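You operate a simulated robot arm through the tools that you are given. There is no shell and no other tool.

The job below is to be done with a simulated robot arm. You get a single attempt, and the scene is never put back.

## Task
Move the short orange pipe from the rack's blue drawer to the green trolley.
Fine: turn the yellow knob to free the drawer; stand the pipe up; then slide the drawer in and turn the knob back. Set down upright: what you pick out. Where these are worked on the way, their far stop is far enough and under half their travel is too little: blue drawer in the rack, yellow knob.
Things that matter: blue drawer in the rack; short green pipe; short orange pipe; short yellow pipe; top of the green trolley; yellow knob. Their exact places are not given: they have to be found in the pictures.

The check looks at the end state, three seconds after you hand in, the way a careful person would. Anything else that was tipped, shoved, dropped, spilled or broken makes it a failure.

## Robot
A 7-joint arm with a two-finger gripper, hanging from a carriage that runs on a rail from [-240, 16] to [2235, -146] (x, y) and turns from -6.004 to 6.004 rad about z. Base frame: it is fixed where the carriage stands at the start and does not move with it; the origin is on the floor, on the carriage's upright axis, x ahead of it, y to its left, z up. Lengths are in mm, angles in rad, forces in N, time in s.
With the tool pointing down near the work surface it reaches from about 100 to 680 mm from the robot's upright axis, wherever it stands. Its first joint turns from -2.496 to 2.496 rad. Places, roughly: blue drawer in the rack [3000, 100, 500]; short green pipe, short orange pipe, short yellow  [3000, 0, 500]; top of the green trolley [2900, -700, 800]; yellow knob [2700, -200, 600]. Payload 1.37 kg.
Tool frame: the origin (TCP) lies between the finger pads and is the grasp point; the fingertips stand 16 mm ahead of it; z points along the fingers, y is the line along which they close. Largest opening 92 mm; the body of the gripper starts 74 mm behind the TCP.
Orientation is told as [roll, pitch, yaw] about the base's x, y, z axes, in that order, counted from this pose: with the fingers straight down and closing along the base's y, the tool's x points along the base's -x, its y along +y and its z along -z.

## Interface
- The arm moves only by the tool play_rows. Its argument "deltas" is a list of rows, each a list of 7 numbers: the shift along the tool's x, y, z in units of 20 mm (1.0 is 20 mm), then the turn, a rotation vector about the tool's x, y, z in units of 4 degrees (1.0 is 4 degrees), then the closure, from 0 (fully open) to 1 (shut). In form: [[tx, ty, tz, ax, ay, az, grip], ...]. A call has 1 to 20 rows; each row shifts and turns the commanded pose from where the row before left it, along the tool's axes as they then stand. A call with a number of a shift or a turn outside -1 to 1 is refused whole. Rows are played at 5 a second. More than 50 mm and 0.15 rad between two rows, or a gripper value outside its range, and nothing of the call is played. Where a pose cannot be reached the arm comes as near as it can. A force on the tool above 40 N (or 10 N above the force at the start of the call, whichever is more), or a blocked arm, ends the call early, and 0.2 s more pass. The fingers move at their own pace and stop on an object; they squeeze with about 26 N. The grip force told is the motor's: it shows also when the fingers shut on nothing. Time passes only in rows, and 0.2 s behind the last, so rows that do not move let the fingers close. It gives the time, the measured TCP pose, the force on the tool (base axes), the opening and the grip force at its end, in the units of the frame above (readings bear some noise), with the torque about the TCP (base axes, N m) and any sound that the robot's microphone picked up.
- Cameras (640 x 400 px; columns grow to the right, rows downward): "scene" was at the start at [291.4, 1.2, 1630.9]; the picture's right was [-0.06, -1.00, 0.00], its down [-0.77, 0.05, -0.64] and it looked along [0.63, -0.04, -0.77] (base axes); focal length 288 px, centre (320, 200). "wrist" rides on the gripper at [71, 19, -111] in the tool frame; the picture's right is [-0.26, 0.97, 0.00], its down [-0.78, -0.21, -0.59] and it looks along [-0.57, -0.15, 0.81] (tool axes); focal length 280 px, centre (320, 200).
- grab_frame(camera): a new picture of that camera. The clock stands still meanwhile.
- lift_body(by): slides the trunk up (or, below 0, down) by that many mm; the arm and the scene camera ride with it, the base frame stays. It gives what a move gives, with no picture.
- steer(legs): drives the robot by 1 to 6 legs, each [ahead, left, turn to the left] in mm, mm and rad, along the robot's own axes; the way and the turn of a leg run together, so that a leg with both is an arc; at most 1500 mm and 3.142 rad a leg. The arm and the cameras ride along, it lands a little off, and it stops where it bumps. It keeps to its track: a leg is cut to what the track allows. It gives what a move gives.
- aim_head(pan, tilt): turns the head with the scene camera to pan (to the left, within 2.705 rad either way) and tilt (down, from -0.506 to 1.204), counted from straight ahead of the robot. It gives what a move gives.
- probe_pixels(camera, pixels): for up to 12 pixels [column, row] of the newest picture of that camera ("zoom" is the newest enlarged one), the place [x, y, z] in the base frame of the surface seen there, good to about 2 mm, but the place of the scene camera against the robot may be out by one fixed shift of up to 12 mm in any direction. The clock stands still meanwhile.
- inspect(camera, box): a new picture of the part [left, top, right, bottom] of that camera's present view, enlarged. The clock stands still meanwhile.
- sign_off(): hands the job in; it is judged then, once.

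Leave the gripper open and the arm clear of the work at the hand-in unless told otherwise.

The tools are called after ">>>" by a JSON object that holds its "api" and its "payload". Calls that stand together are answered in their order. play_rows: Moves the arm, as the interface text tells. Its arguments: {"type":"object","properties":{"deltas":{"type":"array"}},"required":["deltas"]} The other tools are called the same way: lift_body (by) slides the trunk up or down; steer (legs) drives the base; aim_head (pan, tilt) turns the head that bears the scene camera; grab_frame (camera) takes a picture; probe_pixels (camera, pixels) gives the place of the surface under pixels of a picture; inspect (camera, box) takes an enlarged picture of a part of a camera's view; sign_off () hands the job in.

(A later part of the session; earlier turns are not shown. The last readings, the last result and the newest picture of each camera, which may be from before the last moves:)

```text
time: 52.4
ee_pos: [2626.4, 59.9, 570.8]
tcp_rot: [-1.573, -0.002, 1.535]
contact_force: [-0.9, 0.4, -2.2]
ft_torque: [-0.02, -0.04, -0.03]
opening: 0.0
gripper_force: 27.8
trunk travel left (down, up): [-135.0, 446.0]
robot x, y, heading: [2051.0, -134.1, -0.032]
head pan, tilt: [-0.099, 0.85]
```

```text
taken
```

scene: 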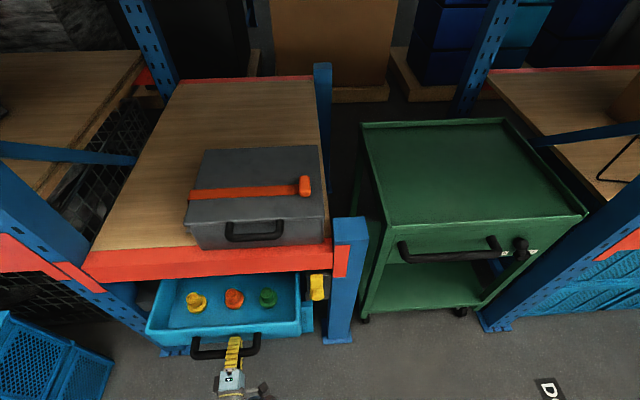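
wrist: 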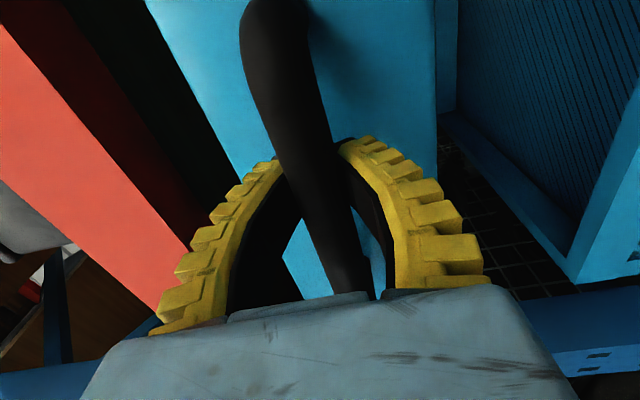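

The fingers slipped off, but the drawer is now well out and I can see all three pipes at about (195,302), (233,298) and (268,297). I'll look closer and measure.

>>> {"api": "inspect", "payload": {"camera": "scene", "box": [130, 250, 354, 390]}}

>>> {"api": "probe_pixels", "payload": {"camera": "scene", "pixels": [[225, 352], [195, 345], [258, 340], [150, 335], [300, 330], [195, 299], [233, 294], [268, 293], [215, 315], [290, 290], [175, 300], [250, 325]]}}

>>> {"api": "grab_frame", "payload": {"camera": "wrist"}}

```text
2.86 times, centred on (242, 320) of scene
```

zoom: 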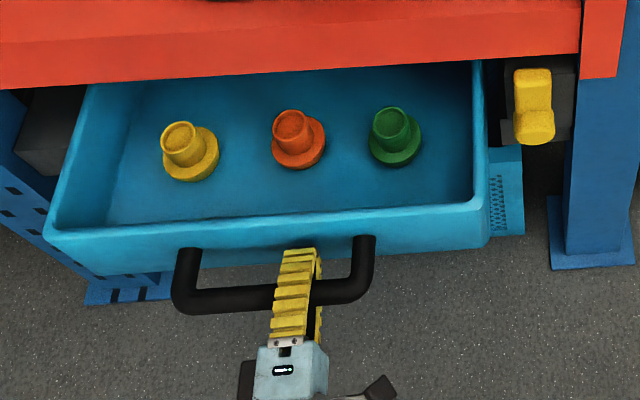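

```text
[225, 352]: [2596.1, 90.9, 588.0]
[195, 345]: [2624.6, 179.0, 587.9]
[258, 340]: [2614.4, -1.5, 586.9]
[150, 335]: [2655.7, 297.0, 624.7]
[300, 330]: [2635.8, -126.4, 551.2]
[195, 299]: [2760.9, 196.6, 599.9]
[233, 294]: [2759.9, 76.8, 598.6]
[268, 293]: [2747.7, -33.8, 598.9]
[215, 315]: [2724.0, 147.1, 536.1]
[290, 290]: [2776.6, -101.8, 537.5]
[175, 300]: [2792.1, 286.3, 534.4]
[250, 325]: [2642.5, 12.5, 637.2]
```

```text
taken
```

wrist: 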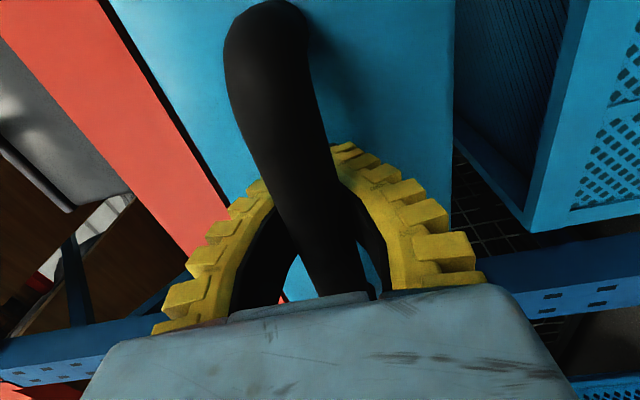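

The bar slid toward the palm and the fingers closed behind it, which makes a secure hook. I'll keep pulling in smaller steps to find the drawer's far stop.

>>> {"api": "play_rows", "payload": {"deltas": [[0, 0, -0.5, 0, 0, 0, 1], [0, 0, -0.5, 0, 0, 0, 1], [0, 0, -0.5, 0, 0, 0, 1], [0, 0, -0.5, 0, 0, 0, 1], [0, 0, -0.5, 0, 0, 0, 1], [0, 0, -0.5, 0, 0, 0, 1], [0, 0, -0.5, 0, 0, 0, 1], [0, 0, -0.5, 0, 0, 0, 1]]}}

>>> {"api": "grab_frame", "payload": {"camera": "scene"}}

>>> {"api": "grab_frame", "payload": {"camera": "wrist"}}

```text
time: 54.2
ee_pos: [2550.7, 65.5, 565.8]
tcp_rot: [-1.579, -0.001, 1.534]
contact_force: [1.1, -2.0, 11.6]
ft_torque: [0.11, 0.26, 0.07]
opening: 0.0
gripper_force: 27.9
out of reach, approached as far as the arm can: row 7
trunk travel left (down, up): [-135.0, 446.0]
robot x, y, heading: [2049.4, -134.7, -0.031]
head pan, tilt: [-0.099, 0.85]
```

```text
taken
```

scene: 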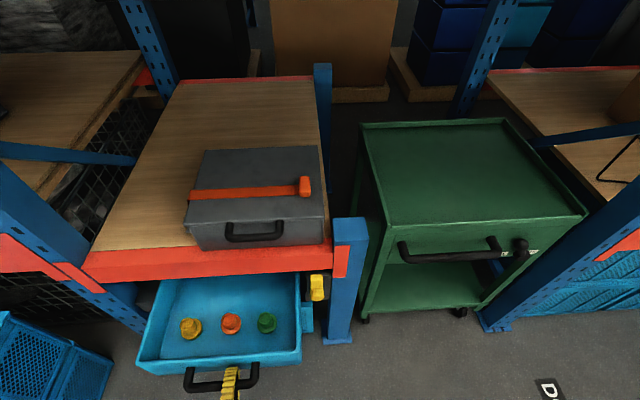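

```text
taken
```

wrist: 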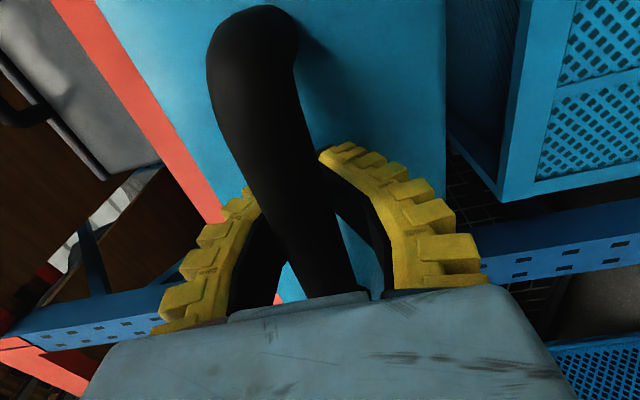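

The arm reached its inner limit for this pose. I'll pull further by rolling the base back along the rail.

>>> {"api": "steer", "payload": {"legs": [[-60, 2, 0]]}}

>>> {"api": "grab_frame", "payload": {"camera": "scene"}}

>>> {"api": "probe_pixels", "payload": {"camera": "scene", "pixels": [[187, 380], [257, 375], [145, 368], [299, 358], [188, 327], [231, 322], [266, 320], [215, 345], [160, 300], [290, 285]]}}

```text
time: 55.2
ee_pos: [2490.8, 69.0, 564.6]
tcp_rot: [-1.578, -0.002, 1.533]
contact_force: [-1.6, 1.2, 1.9]
ft_torque: [0.06, 0.18, -0.08]
opening: 6.0
gripper_force: 28.2
trunk travel left (down, up): [-135.0, 446.0]
robot x, y, heading: [1991.1, -129.6, -0.038]
head pan, tilt: [-0.099, 0.85]
```

```text
taken
```

scene: 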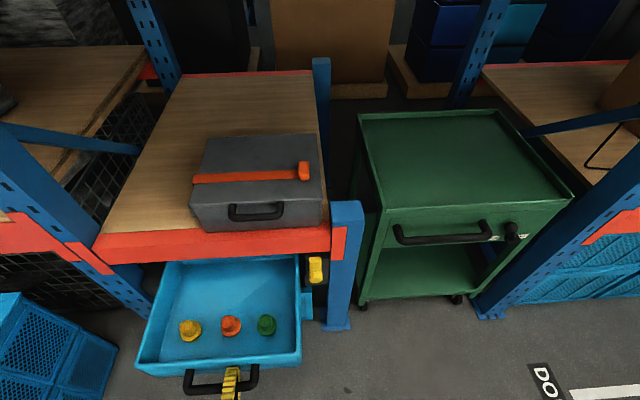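

```text
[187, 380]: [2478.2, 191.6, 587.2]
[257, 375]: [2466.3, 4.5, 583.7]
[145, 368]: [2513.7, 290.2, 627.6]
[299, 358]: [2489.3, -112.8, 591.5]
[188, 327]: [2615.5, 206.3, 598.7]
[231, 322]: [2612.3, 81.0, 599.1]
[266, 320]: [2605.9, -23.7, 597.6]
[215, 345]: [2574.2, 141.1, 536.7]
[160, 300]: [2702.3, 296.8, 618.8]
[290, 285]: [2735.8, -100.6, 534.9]
```

The drawer is now about 280 mm out. I'll try another 40 mm to see whether it has reached its stop.

>>> {"api": "steer", "payload": {"legs": [[-40, 1.3, 0]]}}

>>> {"api": "grab_frame", "payload": {"camera": "scene"}}

>>> {"api": "grab_frame", "payload": {"camera": "wrist"}}

```text
time: 56.3
ee_pos: [2466.8, 68.9, 570.9]
tcp_rot: [-1.593, -0.002, 1.525]
contact_force: [32.2, 7.5, -13.4]
ft_torque: [-0.11, -0.27, -0.06]
opening: 6.1
gripper_force: 28.2
trunk travel left (down, up): [-135.0, 446.0]
robot x, y, heading: [1951.0, -131.2, -0.036]
head pan, tilt: [-0.099, 0.85]
stopped in leg 1: the force on the tool passed its limit at 58 N (the readings are from after the stop); the commanded pose is now the measured one
```

```text
taken
```

scene: 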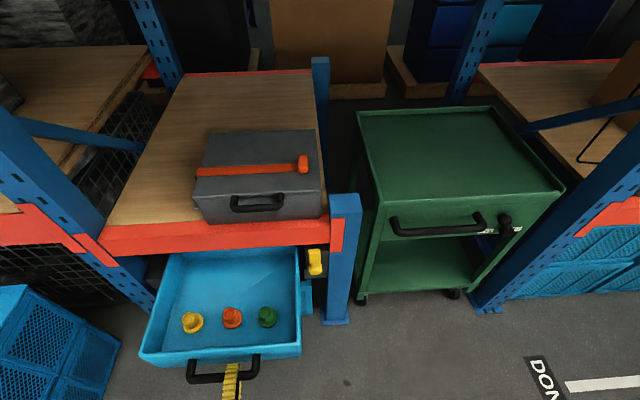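

```text
taken
```

wrist: 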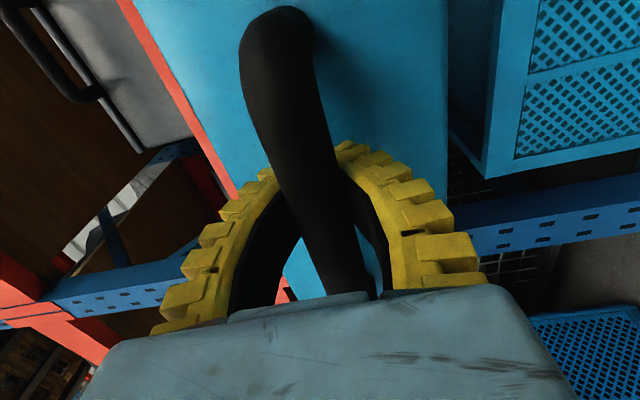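

Force hit 58 N, so the drawer is at its far stop. I'll ease forward to unload, open the fingers, and back off with the base.

>>> {"api": "play_rows", "payload": {"deltas": [[0, 0, 0.3, 0, 0, 0, 1], [0, 0, 0.3, 0, 0, 0, 1], [0, 0, 0, 0, 0, 0, 0.6], [0, 0, 0, 0, 0, 0, 0.4], [0, 0, 0, 0, 0, 0, 0.4], [0, 0, 0, 0, 0, 0, 0.4]]}}

>>> {"api": "steer", "payload": {"legs": [[-150, 4.5, 0]]}}

>>> {"api": "grab_frame", "payload": {"camera": "scene"}}

```text
time: 57.7
ee_pos: [2467.9, 66.1, 567.7]
tcp_rot: [-1.587, 0.001, 1.525]
contact_force: [0.0, 0.9, 0.6]
ft_torque: [0.03, 0.0, -0.02]
opening: 57.9
gripper_force: 1.6
trunk travel left (down, up): [-135.0, 446.0]
robot x, y, heading: [1952.1, -126.4, -0.041]
head pan, tilt: [-0.099, 0.85]
```

```text
time: 59.1
ee_pos: [2313.6, 77.9, 568.5]
tcp_rot: [-1.585, 0.002, 1.528]
contact_force: [-0.5, -0.7, -0.5]
ft_torque: [-0.01, -0.03, 0.0]
opening: 57.8
gripper_force: 2.0
trunk travel left (down, up): [-135.0, 446.0]
robot x, y, heading: [1795.8, -118.2, -0.034]
head pan, tilt: [-0.099, 0.85]
```

```text
taken
```

scene: 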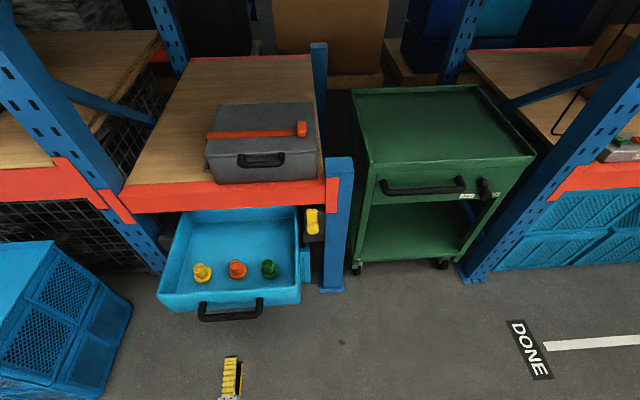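

The drawer stayed open. I'll enlarge and probe the pipes and the trolley top.

>>> {"api": "inspect", "payload": {"camera": "scene", "box": [170, 225, 330, 325]}}

>>> {"api": "probe_pixels", "payload": {"camera": "zoom", "pixels": [[273, 160], [273, 168], [250, 205], [300, 205], [272, 220], [130, 205], [395, 195], [240, 250], [200, 300], [260, 330], [500, 250], [273, 190]]}}

>>> {"api": "probe_pixels", "payload": {"camera": "scene", "pixels": [[375, 162], [445, 155], [525, 152], [440, 110], [357, 95], [485, 90], [360, 120], [400, 150], [370, 175], [430, 185], [480, 188], [390, 140]]}}

```text
4.00 times, centred on (250, 275) of scene
```

zoom: 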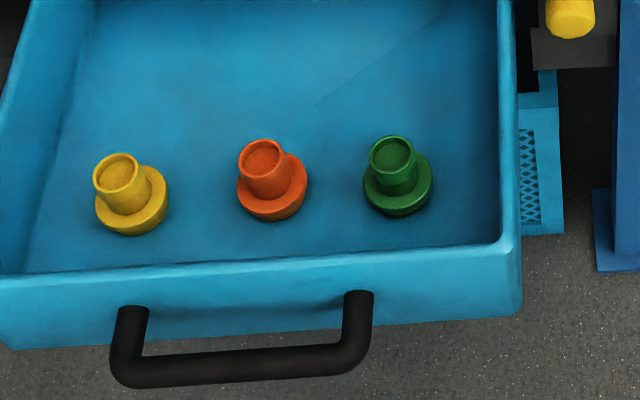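

```text
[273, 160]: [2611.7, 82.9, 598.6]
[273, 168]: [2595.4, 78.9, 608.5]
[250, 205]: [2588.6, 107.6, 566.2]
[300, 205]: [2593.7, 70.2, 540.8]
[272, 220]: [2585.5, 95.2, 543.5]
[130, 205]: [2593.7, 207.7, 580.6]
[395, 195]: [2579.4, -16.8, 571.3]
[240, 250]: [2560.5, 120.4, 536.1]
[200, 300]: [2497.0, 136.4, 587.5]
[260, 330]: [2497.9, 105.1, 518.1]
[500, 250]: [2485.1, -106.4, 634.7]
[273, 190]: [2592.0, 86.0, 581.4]
```

```text
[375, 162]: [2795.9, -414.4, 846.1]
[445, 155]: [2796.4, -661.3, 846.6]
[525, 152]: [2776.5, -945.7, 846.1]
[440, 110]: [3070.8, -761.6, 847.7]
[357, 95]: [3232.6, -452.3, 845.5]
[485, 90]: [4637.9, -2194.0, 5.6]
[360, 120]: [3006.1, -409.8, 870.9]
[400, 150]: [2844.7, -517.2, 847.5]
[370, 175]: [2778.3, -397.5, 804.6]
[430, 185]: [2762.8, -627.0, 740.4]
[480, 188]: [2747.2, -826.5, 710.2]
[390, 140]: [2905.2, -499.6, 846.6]
```

The flanged pipes stand upright, and the orange one is in the middle near [2597, 85]. The trolley top is at about z 836 with its front edge near x≈2795. Before picking, I'll restore a nearly downward tool pose with a 15° forward tilt for extra reach. I'm doing that here in free space.

>>> {"api": "play_rows", "payload": {"deltas": [[0, 0, 0, 0, 0, 1, 0], [0, 0, 0, 0, 0, 1, 0], [0, 0, 0, 0, 0, 1, 0], [0, 0, 0, 0, 0, 1, 0], [0, 0, 0, 0, 0, 1, 0], [0, 0, 0, 0, 0, 1, 0], [0, 0, 0, 0, 0, 1, 0], [0, 0, 0, 0, 0, 1, 0], [0, 0, 0, 0, 0, 1, 0], [0, 0, 0, 0, 0, 1, 0], [0, 0, 0, 0, 0, 1, 0], [0, 0, 0, 0, 0, 1, 0], [0, 0, 0, 0, 0, 1, 0], [0, 0, 0, 0, 0, 1, 0], [0, 0, 0, 0, 0, 1, 0], [0, 0, 0, 0, 0, 1, 0], [0, 0, 0, 0, 0, 1, 0], [0, 0, 0, 0, 0, 1, 0], [0, 0, 0, 0, 0, 1, 0], [0, 0, 0, 0, 0, 1, 0]]}}

>>> {"api": "play_rows", "payload": {"deltas": [[0, 0, 0, 0, 0, 1, 0], [0, 0, 0, 0, 0, 1, 0], [0, 0, 0, 0, 0, 0.5, 0], [0, 0, 0, 0, 1, 0, 0], [0, 0, 0, 0, 1, 0, 0], [0, 0, 0, 0, 1, 0, 0], [0, 0, 0, 0, 1, 0, 0], [0, 0, 0, 0, 1, 0, 0], [0, 0, 0, 0, 1, 0, 0], [0, 0, 0, 0, 1, 0, 0], [0, 0, 0, 0, 1, 0, 0], [0, 0, 0, 0, 1, 0, 0], [0, 0, 0, 0, 1, 0, 0]]}}

>>> {"api": "lift_body", "payload": {"by": 380}}

>>> {"api": "play_rows", "payload": {"deltas": [[0, 0, 0, 0, 1, 0, 0], [0, 0, 0, 0, 1, 0, 0], [0, 0, 0, 0, 1, 0, 0], [0, 0, 0, 0, 1, 0, 0], [0, 0, 0, 0, 1, 0, 0], [0, 0, 0, 0, 1, 0, 0], [0, 0, 0, 0, 1, 0, 0], [0, 0, 0, 0, 1, 0, 0], [0, 0, 0, 0, 0.75, 0, 0]]}}

```text
time: 63.3
ee_pos: [2313.8, 77.9, 567.5]
tcp_rot: [-1.658, -1.397, 1.614]
contact_force: [-0.6, -0.2, -0.9]
ft_torque: [-0.02, -0.04, 0.02]
opening: 91.9
gripper_force: 0.0
trunk travel left (down, up): [-135.0, 446.0]
robot x, y, heading: [1802.0, -116.9, -0.036]
head pan, tilt: [-0.099, 0.85]
```

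```text
time: 66.1
ee_pos: [2274.1, -0.7, 490.5]
tcp_rot: [0.059, -1.319, -0.132]
contact_force: [-1.1, 0.1, -1.1]
ft_torque: [-0.04, 0.0, 0.0]
opening: 91.8
gripper_force: 0.0
out of reach, approached as far as the arm can: row 4, 5, 6, 7, 8, 9, 10, 11, 12, 13
trunk travel left (down, up): [-135.0, 446.0]
robot x, y, heading: [1798.1, -120.4, -0.039]
head pan, tilt: [-0.099, 0.85]
```

```text
time: 69.7
ee_pos: [2274.2, -0.8, 871.0]
tcp_rot: [0.059, -1.319, -0.132]
contact_force: [0.4, -0.5, -0.3]
ft_torque: [0.02, -0.03, -0.04]
opening: 91.8
gripper_force: 0.1
trunk travel left (down, up): [-515.0, 66.0]
robot x, y, heading: [1799.8, -120.1, -0.032]
head pan, tilt: [-0.099, 0.85]
```

```text
time: 71.7
ee_pos: [2270.6, 2.6, 807.0]
tcp_rot: [0.031, -0.978, -0.101]
contact_force: [0.3, -0.2, 0.6]
ft_torque: [0.01, 0.0, -0.01]
opening: 92.0
gripper_force: 0.1
out of reach, approached as far as the arm can: row 1, 2, 3, 4, 5, 6, 7, 8, 9
trunk travel left (down, up): [-515.0, 66.0]
robot x, y, heading: [1796.9, -119.4, -0.039]
head pan, tilt: [-0.099, 0.85]
```

The arm bound up while folding at this close distance. I'll extend forward to where it started (about 600 mm ahead), so the pose can be reached.

>>> {"api": "play_rows", "payload": {"deltas": [[-0.966, 0, 0.259, 0, 0, 0, 0], [-0.966, 0, 0.259, 0, 0, 0, 0], [-0.966, 0, 0.259, 0, 0, 0, 0], [-0.966, 0, 0.259, 0, 0, 0, 0], [-0.966, 0, 0.259, 0, 0, 0, 0]]}}

>>> {"api": "grab_frame", "payload": {"camera": "scene"}}

```text
time: 72.9
ee_pos: [2359.1, 4.5, 834.4]
tcp_rot: [0.033, -0.98, -0.104]
contact_force: [-1.0, -1.1, 0.2]
ft_torque: [0.03, -0.05, -0.03]
opening: 92.0
gripper_force: 0.1
out of reach, approached as far as the arm can: row 1, 2, 3, 4, 5
trunk travel left (down, up): [-515.0, 66.0]
robot x, y, heading: [1802.8, -120.2, -0.031]
head pan, tilt: [-0.099, 0.85]
```

```text
taken
```

scene: 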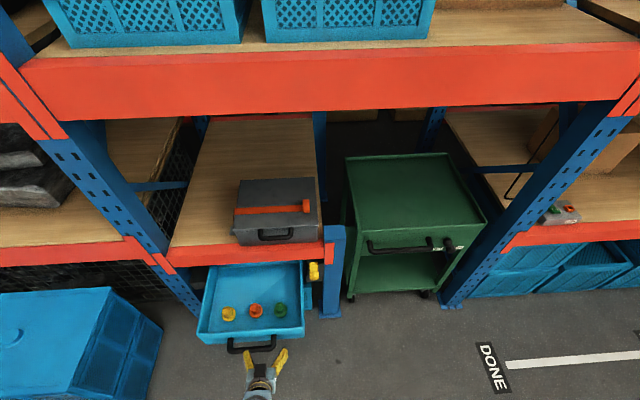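

>>> {"api": "play_rows", "payload": {"deltas": [[0, 0, -1, 0, 0, 0, 0], [0, 0, -1, 0, 0, 0, 0], [0, 0, -1, 0, 0, 0, 0], [0, 0, -1, 0, 0, 0, 0]]}}

```text
time: 73.9
ee_pos: [2312.9, 23.9, 822.6]
tcp_rot: [0.034, -0.981, -0.106]
contact_force: [-0.1, -1.0, -0.3]
ft_torque: [-0.02, 0.04, -0.02]
opening: 92.2
gripper_force: 0.0
out of reach, approached as far as the arm can: row 1, 2, 3, 4
trunk travel left (down, up): [-515.0, 66.0]
robot x, y, heading: [1800.3, -116.4, -0.034]
head pan, tilt: [-0.099, 0.85]
```

I'll probe the arm's state by pitching back toward horizontal a bit, to see whether the "out of reach" flag clears.

>>> {"api": "play_rows", "payload": {"deltas": [[0, 0, 0, 0, -1, 0, 0], [0, 0, 0, 0, -1, 0, 0], [0, 0, 0, 0, -1, 0, 0], [0, 0, 0, 0, -1, 0, 0], [0, 0, 0, 0, -1, 0, 0]]}}

```text
time: 75.1
ee_pos: [2312.7, 24.6, 822.5]
tcp_rot: [0.085, -1.33, -0.158]
contact_force: [0.2, -0.1, -0.3]
ft_torque: [0.02, -0.03, 0.03]
opening: 91.9
gripper_force: 0.1
trunk travel left (down, up): [-515.0, 66.0]
robot x, y, heading: [1795.7, -116.7, -0.039]
head pan, tilt: [-0.099, 0.85]
```

The flag cleared. I'll move up about 160 mm and forward about 90 mm, back to the well-conditioned zone, and then pitch down there.

>>> {"api": "play_rows", "payload": {"deltas": [[-0.884, 0, 0.247, 0, 0, 0, 0], [-0.884, 0, 0.247, 0, 0, 0, 0], [-0.884, 0, 0.247, 0, 0, 0, 0], [-0.884, 0, 0.247, 0, 0, 0, 0], [-0.884, 0, 0.247, 0, 0, 0, 0], [-0.884, 0, 0.247, 0, 0, 0, 0], [-0.884, 0, 0.247, 0, 0, 0, 0], [-0.884, 0, 0.247, 0, 0, 0, 0], [-0.884, 0, 0.247, 0, 0, 0, 0], [-0.884, 0, 0.247, 0, 0, 0, 0]]}}

>>> {"api": "play_rows", "payload": {"deltas": [[0, 0, 0, 0, 1, 0, 0], [0, 0, 0, 0, 1, 0, 0], [0, 0, 0, 0, 1, 0, 0]]}}

```text
time: 77.3
ee_pos: [2356.4, 16.5, 902.5]
tcp_rot: [0.077, -1.325, -0.149]
contact_force: [0.1, 0.2, 0.6]
ft_torque: [0.02, -0.01, -0.01]
opening: 91.8
gripper_force: 0.0
out of reach, approached as far as the arm can: row 6, 7, 8, 9, 10
trunk travel left (down, up): [-515.0, 66.0]
robot x, y, heading: [1799.0, -116.2, -0.035]
head pan, tilt: [-0.099, 0.85]
```

```text
time: 78.1
ee_pos: [2357.7, 16.5, 903.4]
tcp_rot: [0.077, -1.328, -0.151]
contact_force: [-0.2, -0.3, -0.3]
ft_torque: [0.0, 0.01, 0.01]
opening: 91.9
gripper_force: 0.1
out of reach, approached as far as the arm can: row 1, 2, 3
trunk travel left (down, up): [-515.0, 66.0]
robot x, y, heading: [1799.2, -117.0, -0.039]
head pan, tilt: [-0.099, 0.85]
```

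Still limited near the body. I'll extend straight forward about 120 mm first.

>>> {"api": "play_rows", "payload": {"deltas": [[-0.24, 0, 0.97, 0, 0, 0, 0], [-0.24, 0, 0.97, 0, 0, 0, 0], [-0.24, 0, 0.97, 0, 0, 0, 0], [-0.24, 0, 0.97, 0, 0, 0, 0], [-0.24, 0, 0.97, 0, 0, 0, 0], [-0.24, 0, 0.97, 0, 0, 0, 0]]}}

>>> {"api": "play_rows", "payload": {"deltas": [[0, 0, 0, 0, 1, 0, 0], [0, 0, 0, 0, 1, 0, 0], [0, 0, 0, 0, 1, 0, 0]]}}

```text
time: 79.5
ee_pos: [2475.6, 7.8, 902.6]
tcp_rot: [0.08, -1.325, -0.152]
contact_force: [-0.8, -0.4, -1.2]
ft_torque: [-0.03, 0.01, 0.04]
opening: 91.9
gripper_force: 0.0
trunk travel left (down, up): [-515.0, 66.0]
robot x, y, heading: [1795.4, -113.3, -0.036]
head pan, tilt: [-0.099, 0.85]
```

```text
time: 80.3
ee_pos: [2477.4, 7.2, 902.8]
tcp_rot: [0.039, -1.117, -0.114]
contact_force: [-1.3, 0.9, 0.2]
ft_torque: [-0.04, -0.05, -0.04]
opening: 92.2
gripper_force: 0.2
trunk travel left (down, up): [-515.0, 66.0]
robot x, y, heading: [1802.0, -117.3, -0.032]
head pan, tilt: [-0.099, 0.85]
```

That worked. I'll continue pitching down to about a 15° tilt.

>>> {"api": "play_rows", "payload": {"deltas": [[0, 0, 0, 0, 1, 0, 0], [0, 0, 0, 0, 1, 0, 0], [0, 0, 0, 0, 1, 0, 0], [0, 0, 0, 0, 1, 0, 0], [0, 0, 0, 0, 1, 0, 0], [0, 0, 0, 0, 1, 0, 0], [0, 0, 0, 0, 1, 0, 0], [0, 0, 0, 0, 1, 0, 0], [0, 0, 0, 0, 1, 0, 0], [0, 0, 0, 0, 1, 0, 0], [0, 0, 0, 0, 1, 0, 0], [0, 0, 0, 0, 1, 0, 0]]}}

>>> {"api": "grab_frame", "payload": {"camera": "scene"}}

```text
time: 82.9
ee_pos: [2475.0, 16.9, 903.9]
tcp_rot: [0.026, -0.277, -0.081]
contact_force: [-2.3, 5.6, 0.0]
ft_torque: [-0.57, -0.18, -0.16]
opening: 92.1
gripper_force: 0.0
trunk travel left (down, up): [-515.0, 66.0]
robot x, y, heading: [1798.9, -118.9, -0.037]
head pan, tilt: [-0.099, 0.85]
```

```text
taken
```

scene: 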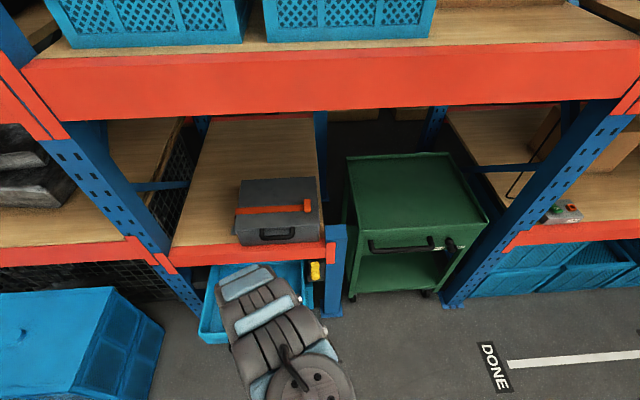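

There's a small sideways force reading (about 6 N) though nothing should be there. I'll hold still one row and check, and look through the wrist camera.

>>> {"api": "play_rows", "payload": {"deltas": [[0, 0, 0, 0, 0, 0, 0]]}}

>>> {"api": "grab_frame", "payload": {"camera": "wrist"}}

>>> {"api": "inspect", "payload": {"camera": "scene", "box": [160, 230, 400, 400]}}

```text
time: 83.3
ee_pos: [2476.3, 8.3, 903.0]
tcp_rot: [0.018, -0.279, -0.081]
contact_force: [-0.5, -0.7, 0.1]
ft_torque: [0.01, 0.01, 0.01]
opening: 92.1
gripper_force: 0.0
trunk travel left (down, up): [-515.0, 66.0]
robot x, y, heading: [1800.0, -116.5, -0.032]
head pan, tilt: [-0.099, 0.85]
```

```text
taken
```

wrist: 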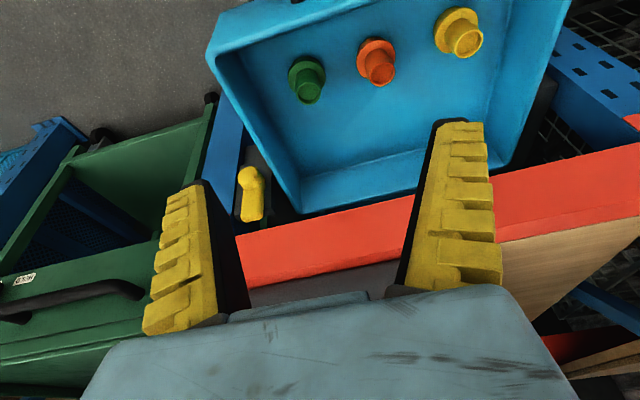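

```text
2.35 times, centred on (280, 315) of scene
```

zoom: 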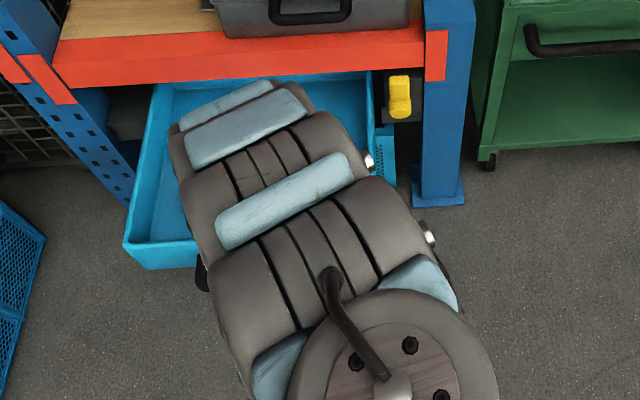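

It was only a transient from the arm swinging, and it's settled now. In free space I'll test how far this tilted pose can extend, to judge whether the trolley can be reached.

>>> {"api": "play_rows", "payload": {"deltas": [[-0.961, 0, 0.276, 0, 0, 0, 0], [-0.961, 0, 0.276, 0, 0, 0, 0], [-0.961, 0, 0.276, 0, 0, 0, 0], [-0.961, 0, 0.276, 0, 0, 0, 0], [-0.961, 0, 0.276, 0, 0, 0, 0], [-0.961, 0, 0.276, 0, 0, 0, 0]]}}

```text
time: 84.7
ee_pos: [2565.3, -0.1, 902.1]
tcp_rot: [0.02, -0.279, -0.083]
contact_force: [-1.5, 0.4, 0.9]
ft_torque: [0.04, 0.01, 0.01]
opening: 92.0
gripper_force: 0.0
out of reach, approached as far as the arm can: row 5, 6
trunk travel left (down, up): [-515.0, 66.0]
robot x, y, heading: [1801.2, -116.8, -0.034]
head pan, tilt: [-0.099, 0.85]
```

At this tilt the arm reaches about 770 mm, which is enough for the trolley's near corner. Now I'll take a wrist picture and probe the pipes accurately.

>>> {"api": "grab_frame", "payload": {"camera": "wrist"}}

>>> {"api": "inspect", "payload": {"camera": "wrist", "box": [270, 0, 526, 160]}}

```text
taken
```

wrist: 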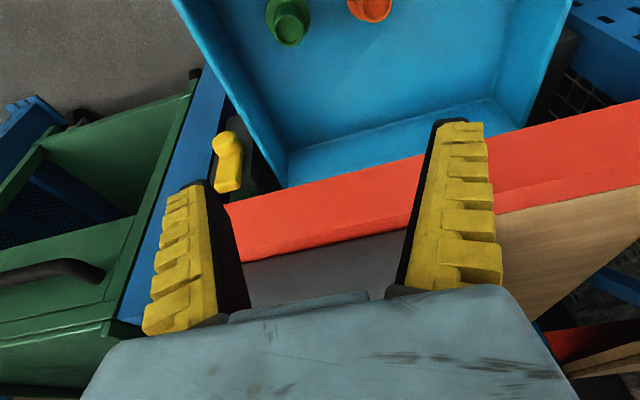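

```text
2.50 times, centred on (398, 80) of wrist
```

zoom: 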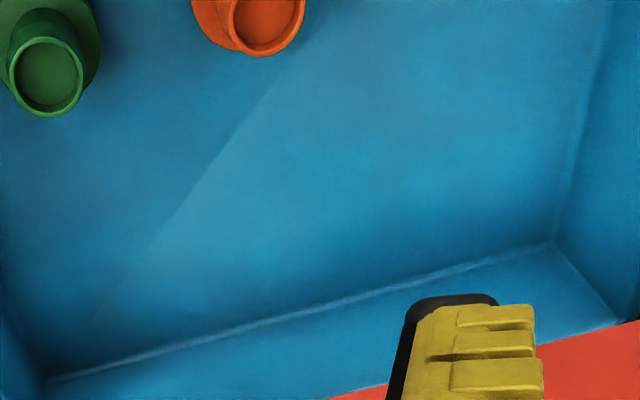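

I'll bring the arm back about 165 mm and left about 85 mm, then roll the base ahead so the tool ends up above the orange pipe.

>>> {"api": "play_rows", "payload": {"deltas": [[0.916, 0.4, -0.254, 0, 0, 0, 0], [0.916, 0.4, -0.254, 0, 0, 0, 0], [0.916, 0.4, -0.254, 0, 0, 0, 0], [0.916, 0.4, -0.254, 0, 0, 0, 0], [0.916, 0.4, -0.254, 0, 0, 0, 0], [0.916, 0.4, -0.254, 0, 0, 0, 0], [0.916, 0.4, -0.254, 0, 0, 0, 0], [0.916, 0.4, -0.254, 0, 0, 0, 0], [0.916, 0.4, -0.254, 0, 0, 0, 0]]}}

>>> {"api": "steer", "payload": {"legs": [[150, -5, 0]]}}

>>> {"api": "grab_frame", "payload": {"camera": "wrist"}}

```text
time: 86.7
ee_pos: [2401.1, 84.4, 902.9]
tcp_rot: [0.018, -0.279, -0.081]
contact_force: [0.6, 0.1, -0.1]
ft_torque: [-0.01, 0.06, -0.02]
opening: 92.0
gripper_force: 0.0
trunk travel left (down, up): [-515.0, 66.0]
robot x, y, heading: [1797.2, -116.6, -0.037]
head pan, tilt: [-0.099, 0.85]
```

```text
time: 88.1
ee_pos: [2547.4, 74.8, 903.4]
tcp_rot: [0.02, -0.28, -0.081]
contact_force: [-0.2, -0.1, -0.3]
ft_torque: [0.01, -0.02, -0.01]
opening: 91.8
gripper_force: 0.0
trunk travel left (down, up): [-515.0, 66.0]
robot x, y, heading: [1941.4, -130.7, -0.038]
head pan, tilt: [-0.099, 0.85]
```

```text
taken
```

wrist: 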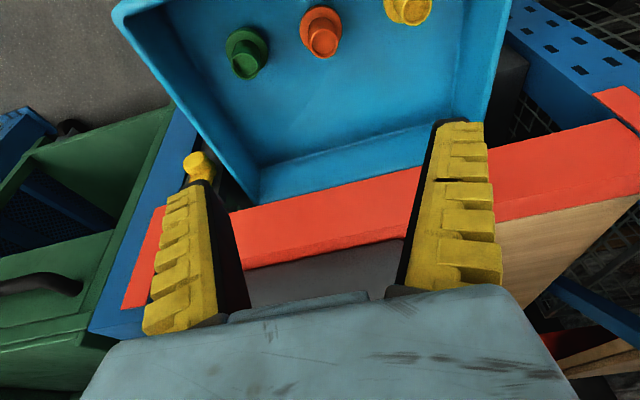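

>>> {"api": "inspect", "payload": {"camera": "wrist", "box": [272, 0, 368, 60]}}

>>> {"api": "probe_pixels", "payload": {"camera": "wrist", "pixels": [[323, 41], [309, 46], [337, 43], [323, 56], [323, 28], [308, 20], [330, 15], [248, 66], [408, 8], [250, 100], [330, 90], [303, 30]]}}

```text
6.67 times, centred on (320, 30) of wrist
```

zoom: 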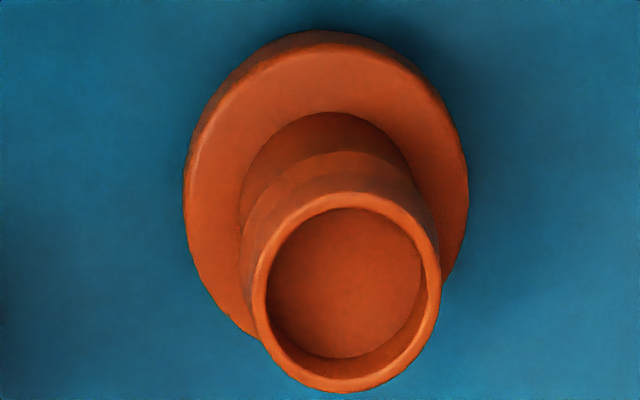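

```text
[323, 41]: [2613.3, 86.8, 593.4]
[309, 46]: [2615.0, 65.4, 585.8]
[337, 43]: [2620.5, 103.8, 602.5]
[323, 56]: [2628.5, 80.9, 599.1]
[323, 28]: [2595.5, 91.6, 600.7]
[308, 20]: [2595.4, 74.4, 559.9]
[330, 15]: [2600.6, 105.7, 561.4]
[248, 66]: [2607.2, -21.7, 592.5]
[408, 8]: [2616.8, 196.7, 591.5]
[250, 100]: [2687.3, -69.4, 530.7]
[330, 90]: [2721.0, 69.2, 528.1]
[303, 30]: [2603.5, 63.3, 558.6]
```

From the wrist, the orange pipe's tube centre is about [2612, 86], its top at z≈601, its flange top at ≈560 and the drawer floor at ≈529. I'll move above it and lower the trunk partway.

>>> {"api": "play_rows", "payload": {"deltas": [[-0.77, 0.2, 0.224, 0, 0, 0, 0], [-0.77, 0.2, 0.224, 0, 0, 0, 0], [-0.77, 0.2, 0.224, 0, 0, 0, 0], [-0.77, 0.2, 0.224, 0, 0, 0, 0]]}}

>>> {"api": "lift_body", "payload": {"by": -200}}

>>> {"api": "grab_frame", "payload": {"camera": "wrist"}}

>>> {"api": "grab_frame", "payload": {"camera": "scene"}}

```text
time: 89.1
ee_pos: [2610.1, 88.0, 903.8]
tcp_rot: [0.019, -0.281, -0.08]
contact_force: [-0.1, 0.8, -0.5]
ft_torque: [-0.08, -0.01, -0.05]
opening: 92.1
gripper_force: 0.1
trunk travel left (down, up): [-515.0, 66.0]
robot x, y, heading: [1943.2, -128.3, -0.037]
head pan, tilt: [-0.099, 0.85]
```

```text
time: 91.3
ee_pos: [2609.9, 85.5, 704.4]
tcp_rot: [0.019, -0.278, -0.083]
contact_force: [0.1, -0.6, 0.3]
ft_torque: [0.01, 0.01, 0.02]
opening: 91.8
gripper_force: 0.0
trunk travel left (down, up): [-315.0, 266.0]
robot x, y, heading: [1946.4, -128.0, -0.036]
head pan, tilt: [-0.099, 0.85]
```

```text
taken
```

wrist: 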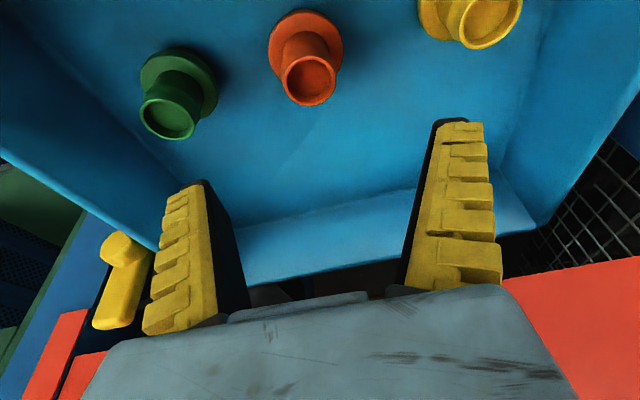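

```text
taken
```

scene: 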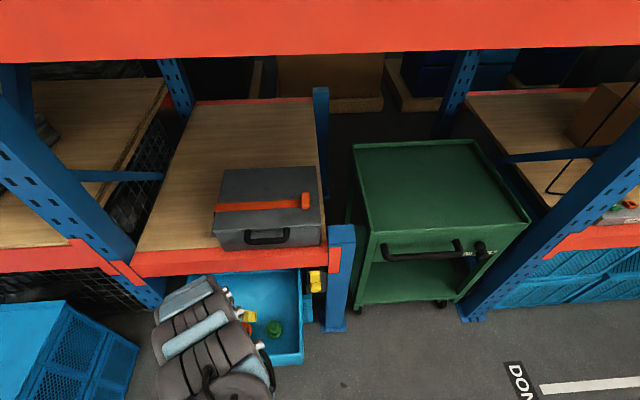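

I'll probe the orange pipe's rim from this closer view.

>>> {"api": "inspect", "payload": {"camera": "wrist", "box": [256, 0, 384, 120]}}

>>> {"api": "probe_pixels", "payload": {"camera": "wrist", "pixels": [[308, 78], [286, 84], [331, 76], [310, 103], [306, 57], [300, 30], [325, 35], [275, 50], [308, 92], [320, 62], [293, 65], [300, 130]]}}

```text
3.33 times, centred on (320, 60) of wrist
```

zoom: 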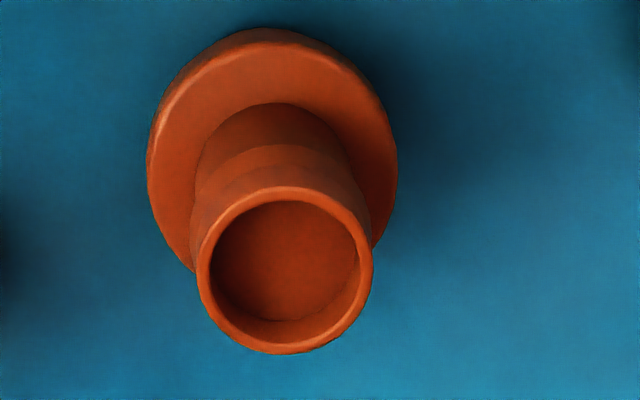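

```text
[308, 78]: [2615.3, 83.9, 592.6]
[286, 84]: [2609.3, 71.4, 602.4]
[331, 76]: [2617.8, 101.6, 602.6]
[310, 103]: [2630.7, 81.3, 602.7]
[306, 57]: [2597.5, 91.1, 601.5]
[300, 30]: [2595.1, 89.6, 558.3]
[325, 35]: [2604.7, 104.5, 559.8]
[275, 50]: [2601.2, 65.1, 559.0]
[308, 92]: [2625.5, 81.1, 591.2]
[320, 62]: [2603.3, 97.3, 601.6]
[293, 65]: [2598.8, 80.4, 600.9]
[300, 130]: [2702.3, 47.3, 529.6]
```

The tube centre is [2614, 86] and the rim top is at z≈602. I'll nudge forward 4 mm, lower the trunk by 100 mm, then check alignment before the last bit.

>>> {"api": "play_rows", "payload": {"deltas": [[-0.19, 0.0, 0.055, 0, 0, 0, 0]]}}

>>> {"api": "lift_body", "payload": {"by": -90}}

>>> {"api": "grab_frame", "payload": {"camera": "wrist"}}

```text
time: 91.7
ee_pos: [2614.0, 85.0, 703.5]
tcp_rot: [0.02, -0.28, -0.082]
contact_force: [-0.2, -0.1, 0.1]
ft_torque: [-0.02, -0.02, -0.02]
opening: 91.7
gripper_force: 0.1
trunk travel left (down, up): [-315.0, 266.0]
robot x, y, heading: [1947.9, -129.0, -0.038]
head pan, tilt: [-0.099, 0.85]
```

```text
time: 92.9
ee_pos: [2613.5, 85.0, 613.2]
tcp_rot: [0.02, -0.28, -0.082]
contact_force: [-0.3, -0.2, 0.2]
ft_torque: [0.0, 0.03, 0.02]
opening: 92.0
gripper_force: 0.0
trunk travel left (down, up): [-225.0, 356.0]
robot x, y, heading: [1944.4, -128.5, -0.033]
head pan, tilt: [-0.099, 0.85]
```

```text
taken
```

wrist: 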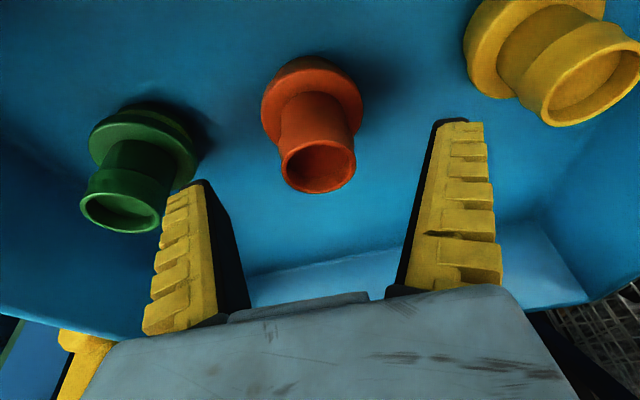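

The orange rim at (318,166) is centred between the fingertips. I'll verify with probes, then descend the last 30 mm.

>>> {"api": "probe_pixels", "payload": {"camera": "wrist", "pixels": [[282, 172], [354, 158], [320, 191], [314, 142], [300, 182], [340, 148], [455, 123], [195, 183]]}}

>>> {"api": "play_rows", "payload": {"deltas": [[0.103, -0.007, 0.36, 0, 0, 0, 0], [0.103, -0.007, 0.36, 0, 0, 0, 0], [0.103, -0.007, 0.36, 0, 0, 0, 0], [0.103, -0.007, 0.36, 0, 0, 0, 0]]}}

>>> {"api": "grab_frame", "payload": {"camera": "wrist"}}

```text
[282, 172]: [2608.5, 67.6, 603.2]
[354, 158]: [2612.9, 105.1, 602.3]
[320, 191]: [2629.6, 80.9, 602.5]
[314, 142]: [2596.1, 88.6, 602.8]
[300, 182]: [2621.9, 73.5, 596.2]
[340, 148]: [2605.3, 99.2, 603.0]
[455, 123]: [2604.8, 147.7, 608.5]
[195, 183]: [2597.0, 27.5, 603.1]
```

```text
time: 93.9
ee_pos: [2611.8, 86.6, 582.0]
tcp_rot: [0.02, -0.278, -0.083]
contact_force: [-1.4, -0.3, -0.1]
ft_torque: [0.0, -0.01, -0.03]
opening: 91.9
gripper_force: 0.0
trunk travel left (down, up): [-225.0, 356.0]
robot x, y, heading: [1943.3, -124.5, -0.03]
head pan, tilt: [-0.099, 0.85]
```

```text
taken
```

wrist: 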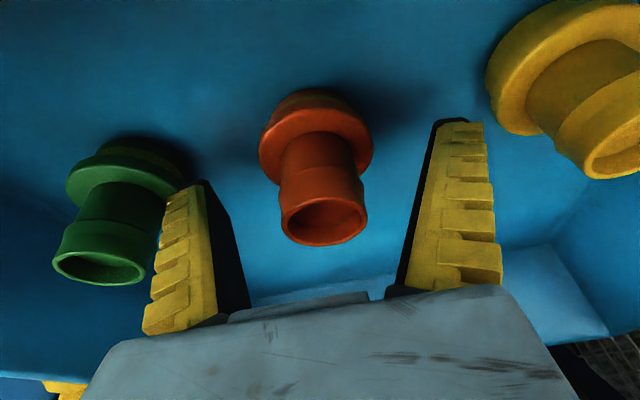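

The fingers straddle the tube evenly and the tips are just above the flange. Closing now.

>>> {"api": "play_rows", "payload": {"deltas": [[0, 0, 0, 0, 0, 0, 0.5], [0, 0, 0, 0, 0, 0, 0.6], [0, 0, 0, 0, 0, 0, 0.8], [0, 0, 0, 0, 0, 0, 1], [0, 0, 0, 0, 0, 0, 1]]}}

>>> {"api": "grab_frame", "payload": {"camera": "wrist"}}

```text
time: 95.1
ee_pos: [2613.1, 85.5, 583.5]
tcp_rot: [0.019, -0.283, -0.083]
contact_force: [-1.8, -0.4, 6.7]
ft_torque: [-0.08, 0.08, -0.02]
opening: 34.0
gripper_force: 26.1
trunk travel left (down, up): [-225.0, 356.0]
robot x, y, heading: [1943.0, -130.5, -0.034]
head pan, tilt: [-0.099, 0.85]
```

```text
taken
```

wrist: 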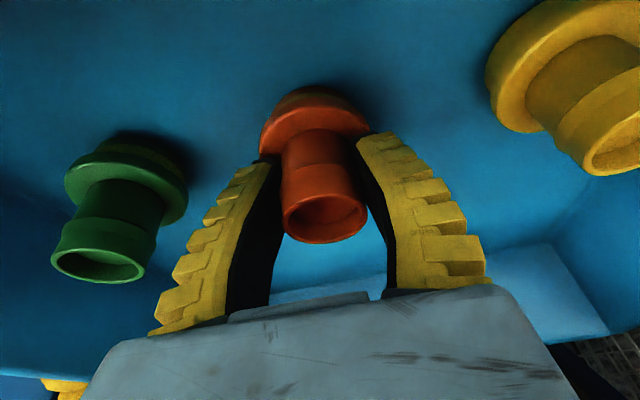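

It's gripped (opening 34 mm). I'll lift straight up with the trunk, first a little as a check.

>>> {"api": "lift_body", "payload": {"by": 60}}

>>> {"api": "grab_frame", "payload": {"camera": "wrist"}}

```text
time: 96.1
ee_pos: [2610.4, 85.2, 643.0]
tcp_rot: [0.019, -0.279, -0.081]
contact_force: [-0.6, 1.0, 0.5]
ft_torque: [0.01, -0.03, 0.01]
opening: 0.1
gripper_force: 26.1
trunk travel left (down, up): [-285.0, 296.0]
robot x, y, heading: [1940.4, -128.9, -0.035]
head pan, tilt: [-0.099, 0.85]
```

```text
taken
```

wrist: 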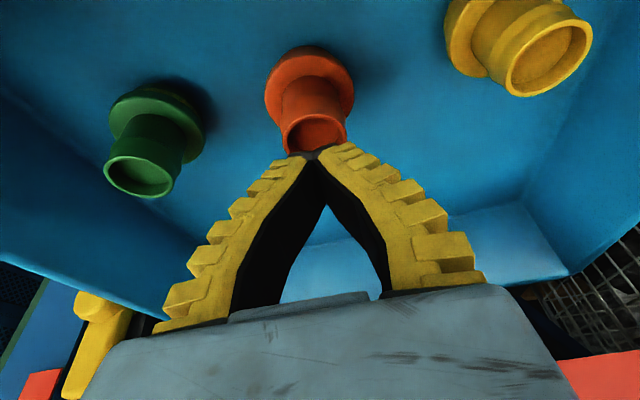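

The grip slipped and the pipe is still standing in the drawer. I'll look closely at the pipes' side profile to choose a better grip height.

>>> {"api": "inspect", "payload": {"camera": "wrist", "box": [430, 0, 622, 120]}}

>>> {"api": "inspect", "payload": {"camera": "wrist", "box": [220, 30, 412, 150]}}

>>> {"api": "inspect", "payload": {"camera": "wrist", "box": [60, 80, 252, 200]}}

```text
3.33 times, centred on (526, 60) of wrist
```

zoom: 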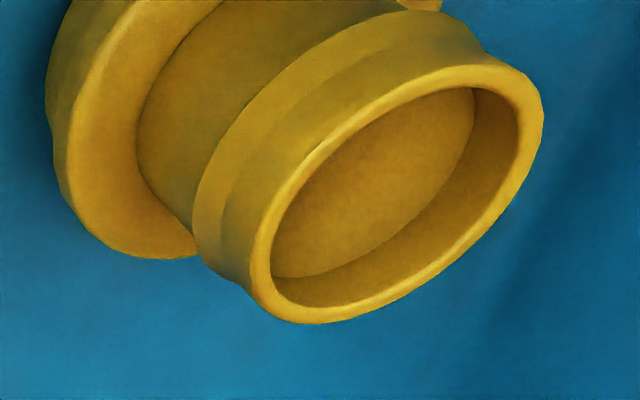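

```text
3.33 times, centred on (316, 90) of wrist
```

zoom: 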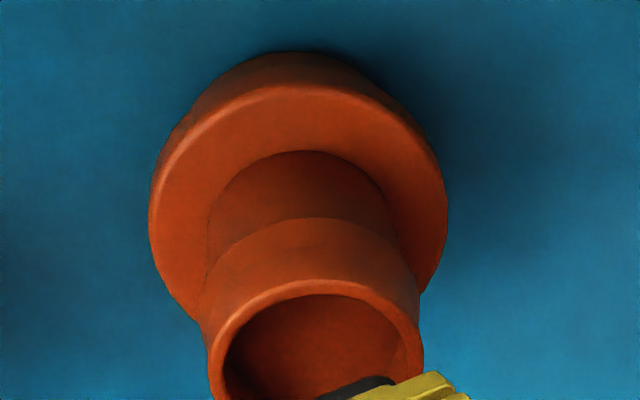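

```text
3.33 times, centred on (156, 140) of wrist
```

zoom: 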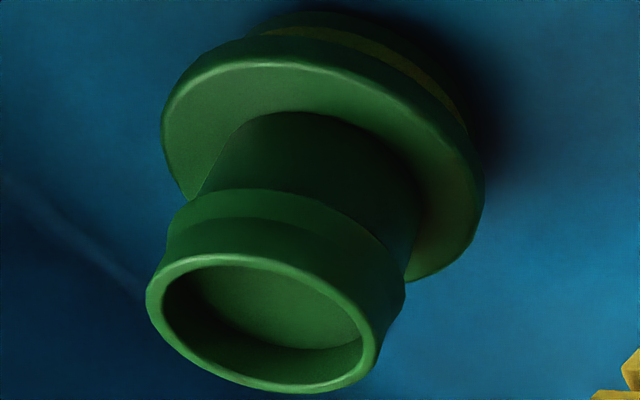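

The pipes have a neck and a wider top collar, so a straight vertical tool pushed a bit lower, with the tips below the collar, should hold better than the tilted one. I'll open, rise 60 mm, bring the base 80 mm closer, and set the tool vertical.

>>> {"api": "play_rows", "payload": {"deltas": [[0, 0, 0, 0, 0, 0, 0], [0, 0, 0, 0, 0, 0, 0], [0, 0, 0, 0, 0, 0, 0]]}}

>>> {"api": "lift_body", "payload": {"by": 80}}

>>> {"api": "steer", "payload": {"legs": [[80, -2.5, 0]]}}

>>> {"api": "play_rows", "payload": {"deltas": [[0.961, 0, -0.276, 0, 0, 0, 0], [0.961, 0, -0.276, 0, 0, 0, 0], [0.961, 0, -0.276, 0, 0, 0, 0], [0.961, 0, -0.276, 0, 0, 0, 0], [0, 0, 0, 0.07, 1, 0, 0], [0, 0, 0, 0.07, 1, 0, 0], [0, 0, 0, 0.07, 1, 0, 0], [0, 0, 0, 0.06, 1, 0, 0]]}}

>>> {"api": "grab_frame", "payload": {"camera": "wrist"}}

```text
time: 96.9
ee_pos: [2612.6, 86.6, 642.2]
tcp_rot: [0.019, -0.279, -0.082]
contact_force: [0.5, -0.3, 0.3]
ft_torque: [0.01, 0.02, 0.0]
opening: 91.8
gripper_force: 0.0
trunk travel left (down, up): [-285.0, 296.0]
robot x, y, heading: [1941.8, -126.2, -0.032]
head pan, tilt: [-0.099, 0.85]
```

```text
time: 98.1
ee_pos: [2611.7, 85.3, 722.6]
tcp_rot: [0.018, -0.28, -0.083]
contact_force: [-0.7, -0.2, -0.5]
ft_torque: [0.01, -0.01, -0.02]
opening: 91.8
gripper_force: 0.2
trunk travel left (down, up): [-365.0, 216.0]
robot x, y, heading: [1943.6, -123.1, -0.038]
head pan, tilt: [-0.099, 0.85]
```

```text
time: 99.2
ee_pos: [2694.3, 79.5, 721.7]
tcp_rot: [0.019, -0.281, -0.084]
contact_force: [-0.3, 0.9, -0.1]
ft_torque: [-0.01, -0.02, -0.02]
opening: 92.1
gripper_force: 0.0
trunk travel left (down, up): [-365.0, 216.0]
robot x, y, heading: [2024.8, -130.8, -0.036]
head pan, tilt: [-0.099, 0.85]
```

```text
time: 101.0
ee_pos: [2617.1, 82.6, 724.2]
tcp_rot: [-0.011, -0.073, -0.086]
contact_force: [0.6, 0.9, -0.4]
ft_torque: [-0.06, -0.01, 0.01]
opening: 91.9
gripper_force: 0.0
out of reach, approached as far as the arm can: row 7
trunk travel left (down, up): [-365.0, 216.0]
robot x, y, heading: [2023.1, -129.1, -0.038]
head pan, tilt: [-0.099, 0.85]
```

```text
taken
```

wrist: 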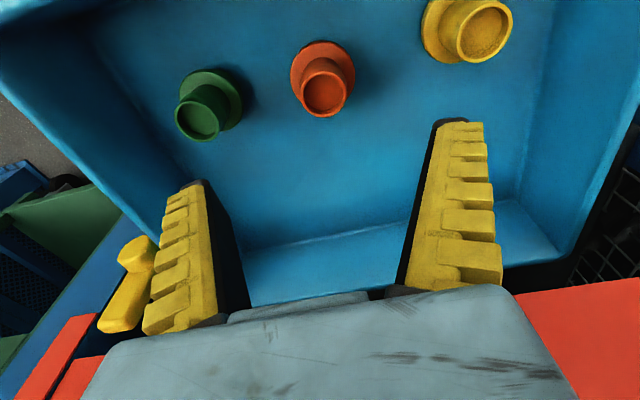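

Full vertical wasn't quite reachable at this arm height. I'll raise the arm relative to the trunk, then finish the rotation, and lower the trunk later.

>>> {"api": "play_rows", "payload": {"deltas": [[-0.073, 0, -1, 0, 0, 0, 0], [-0.073, 0, -1, 0, 0, 0, 0], [-0.073, 0, -1, 0, 0, 0, 0], [-0.073, 0, -1, 0, 0, 0, 0], [-0.073, 0, -1, 0, 0, 0, 0], [0, 0, 0, -0.08, 0.5, 0, 0], [0, 0, 0, -0.08, 0.54, 0, 0]]}}

```text
time: 102.5
ee_pos: [2621.4, 83.2, 817.3]
tcp_rot: [-0.002, 0.0, -0.085]
contact_force: [-0.1, 0.0, 1.0]
ft_torque: [-0.01, 0.03, -0.01]
opening: 91.9
gripper_force: 0.1
out of reach, approached as far as the arm can: row 5
trunk travel left (down, up): [-365.0, 216.0]
robot x, y, heading: [2024.1, -134.1, -0.036]
head pan, tilt: [-0.099, 0.85]
```

The tool is now vertical. I'll align over the pipe and lower the trunk to about z 700 for a check.

>>> {"api": "play_rows", "payload": {"deltas": [[0.457, 0.06, 0, 0, 0, 0, 0]]}}

>>> {"api": "lift_body", "payload": {"by": -140}}

>>> {"api": "grab_frame", "payload": {"camera": "wrist"}}

```text
time: 103.0
ee_pos: [2613.0, 83.8, 816.8]
tcp_rot: [-0.006, 0.001, -0.085]
contact_force: [-0.5, 0.2, 0.2]
ft_torque: [0.0, 0.0, -0.01]
opening: 91.8
gripper_force: 0.1
trunk travel left (down, up): [-365.0, 216.0]
robot x, y, heading: [2027.1, -137.7, -0.04]
head pan, tilt: [-0.099, 0.85]
```

```text
time: 104.6
ee_pos: [2613.0, 84.2, 676.4]
tcp_rot: [-0.004, 0.0, -0.086]
contact_force: [-0.3, 1.0, 0.4]
ft_torque: [0.0, 0.03, 0.0]
opening: 91.7
gripper_force: 0.0
trunk travel left (down, up): [-225.0, 356.0]
robot x, y, heading: [2026.7, -129.0, -0.035]
head pan, tilt: [-0.099, 0.85]
```

```text
taken
```

wrist: 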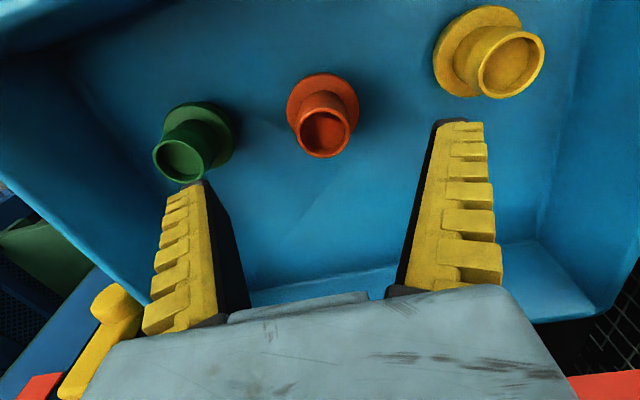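

>>> {"api": "inspect", "payload": {"camera": "wrist", "box": [226, 55, 418, 175]}}

>>> {"api": "probe_pixels", "payload": {"camera": "wrist", "pixels": [[299, 136], [350, 128], [327, 156], [322, 108], [308, 116], [340, 112], [340, 150], [312, 152], [325, 132], [295, 100], [305, 97], [350, 100]]}}

```text
3.33 times, centred on (322, 115) of wrist
```

zoom: 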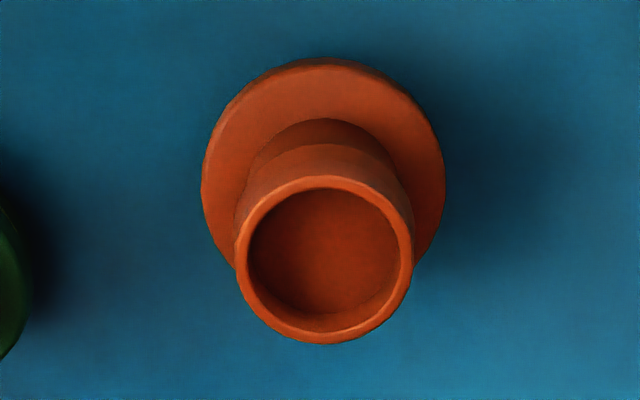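

```text
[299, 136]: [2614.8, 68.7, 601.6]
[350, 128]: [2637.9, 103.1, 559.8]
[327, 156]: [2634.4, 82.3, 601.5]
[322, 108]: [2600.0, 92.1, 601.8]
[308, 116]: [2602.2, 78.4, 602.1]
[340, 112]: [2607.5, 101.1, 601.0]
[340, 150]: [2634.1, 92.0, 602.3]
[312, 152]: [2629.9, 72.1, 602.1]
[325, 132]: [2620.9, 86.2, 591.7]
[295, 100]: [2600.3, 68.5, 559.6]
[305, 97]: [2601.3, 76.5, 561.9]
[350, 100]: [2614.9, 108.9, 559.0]
```

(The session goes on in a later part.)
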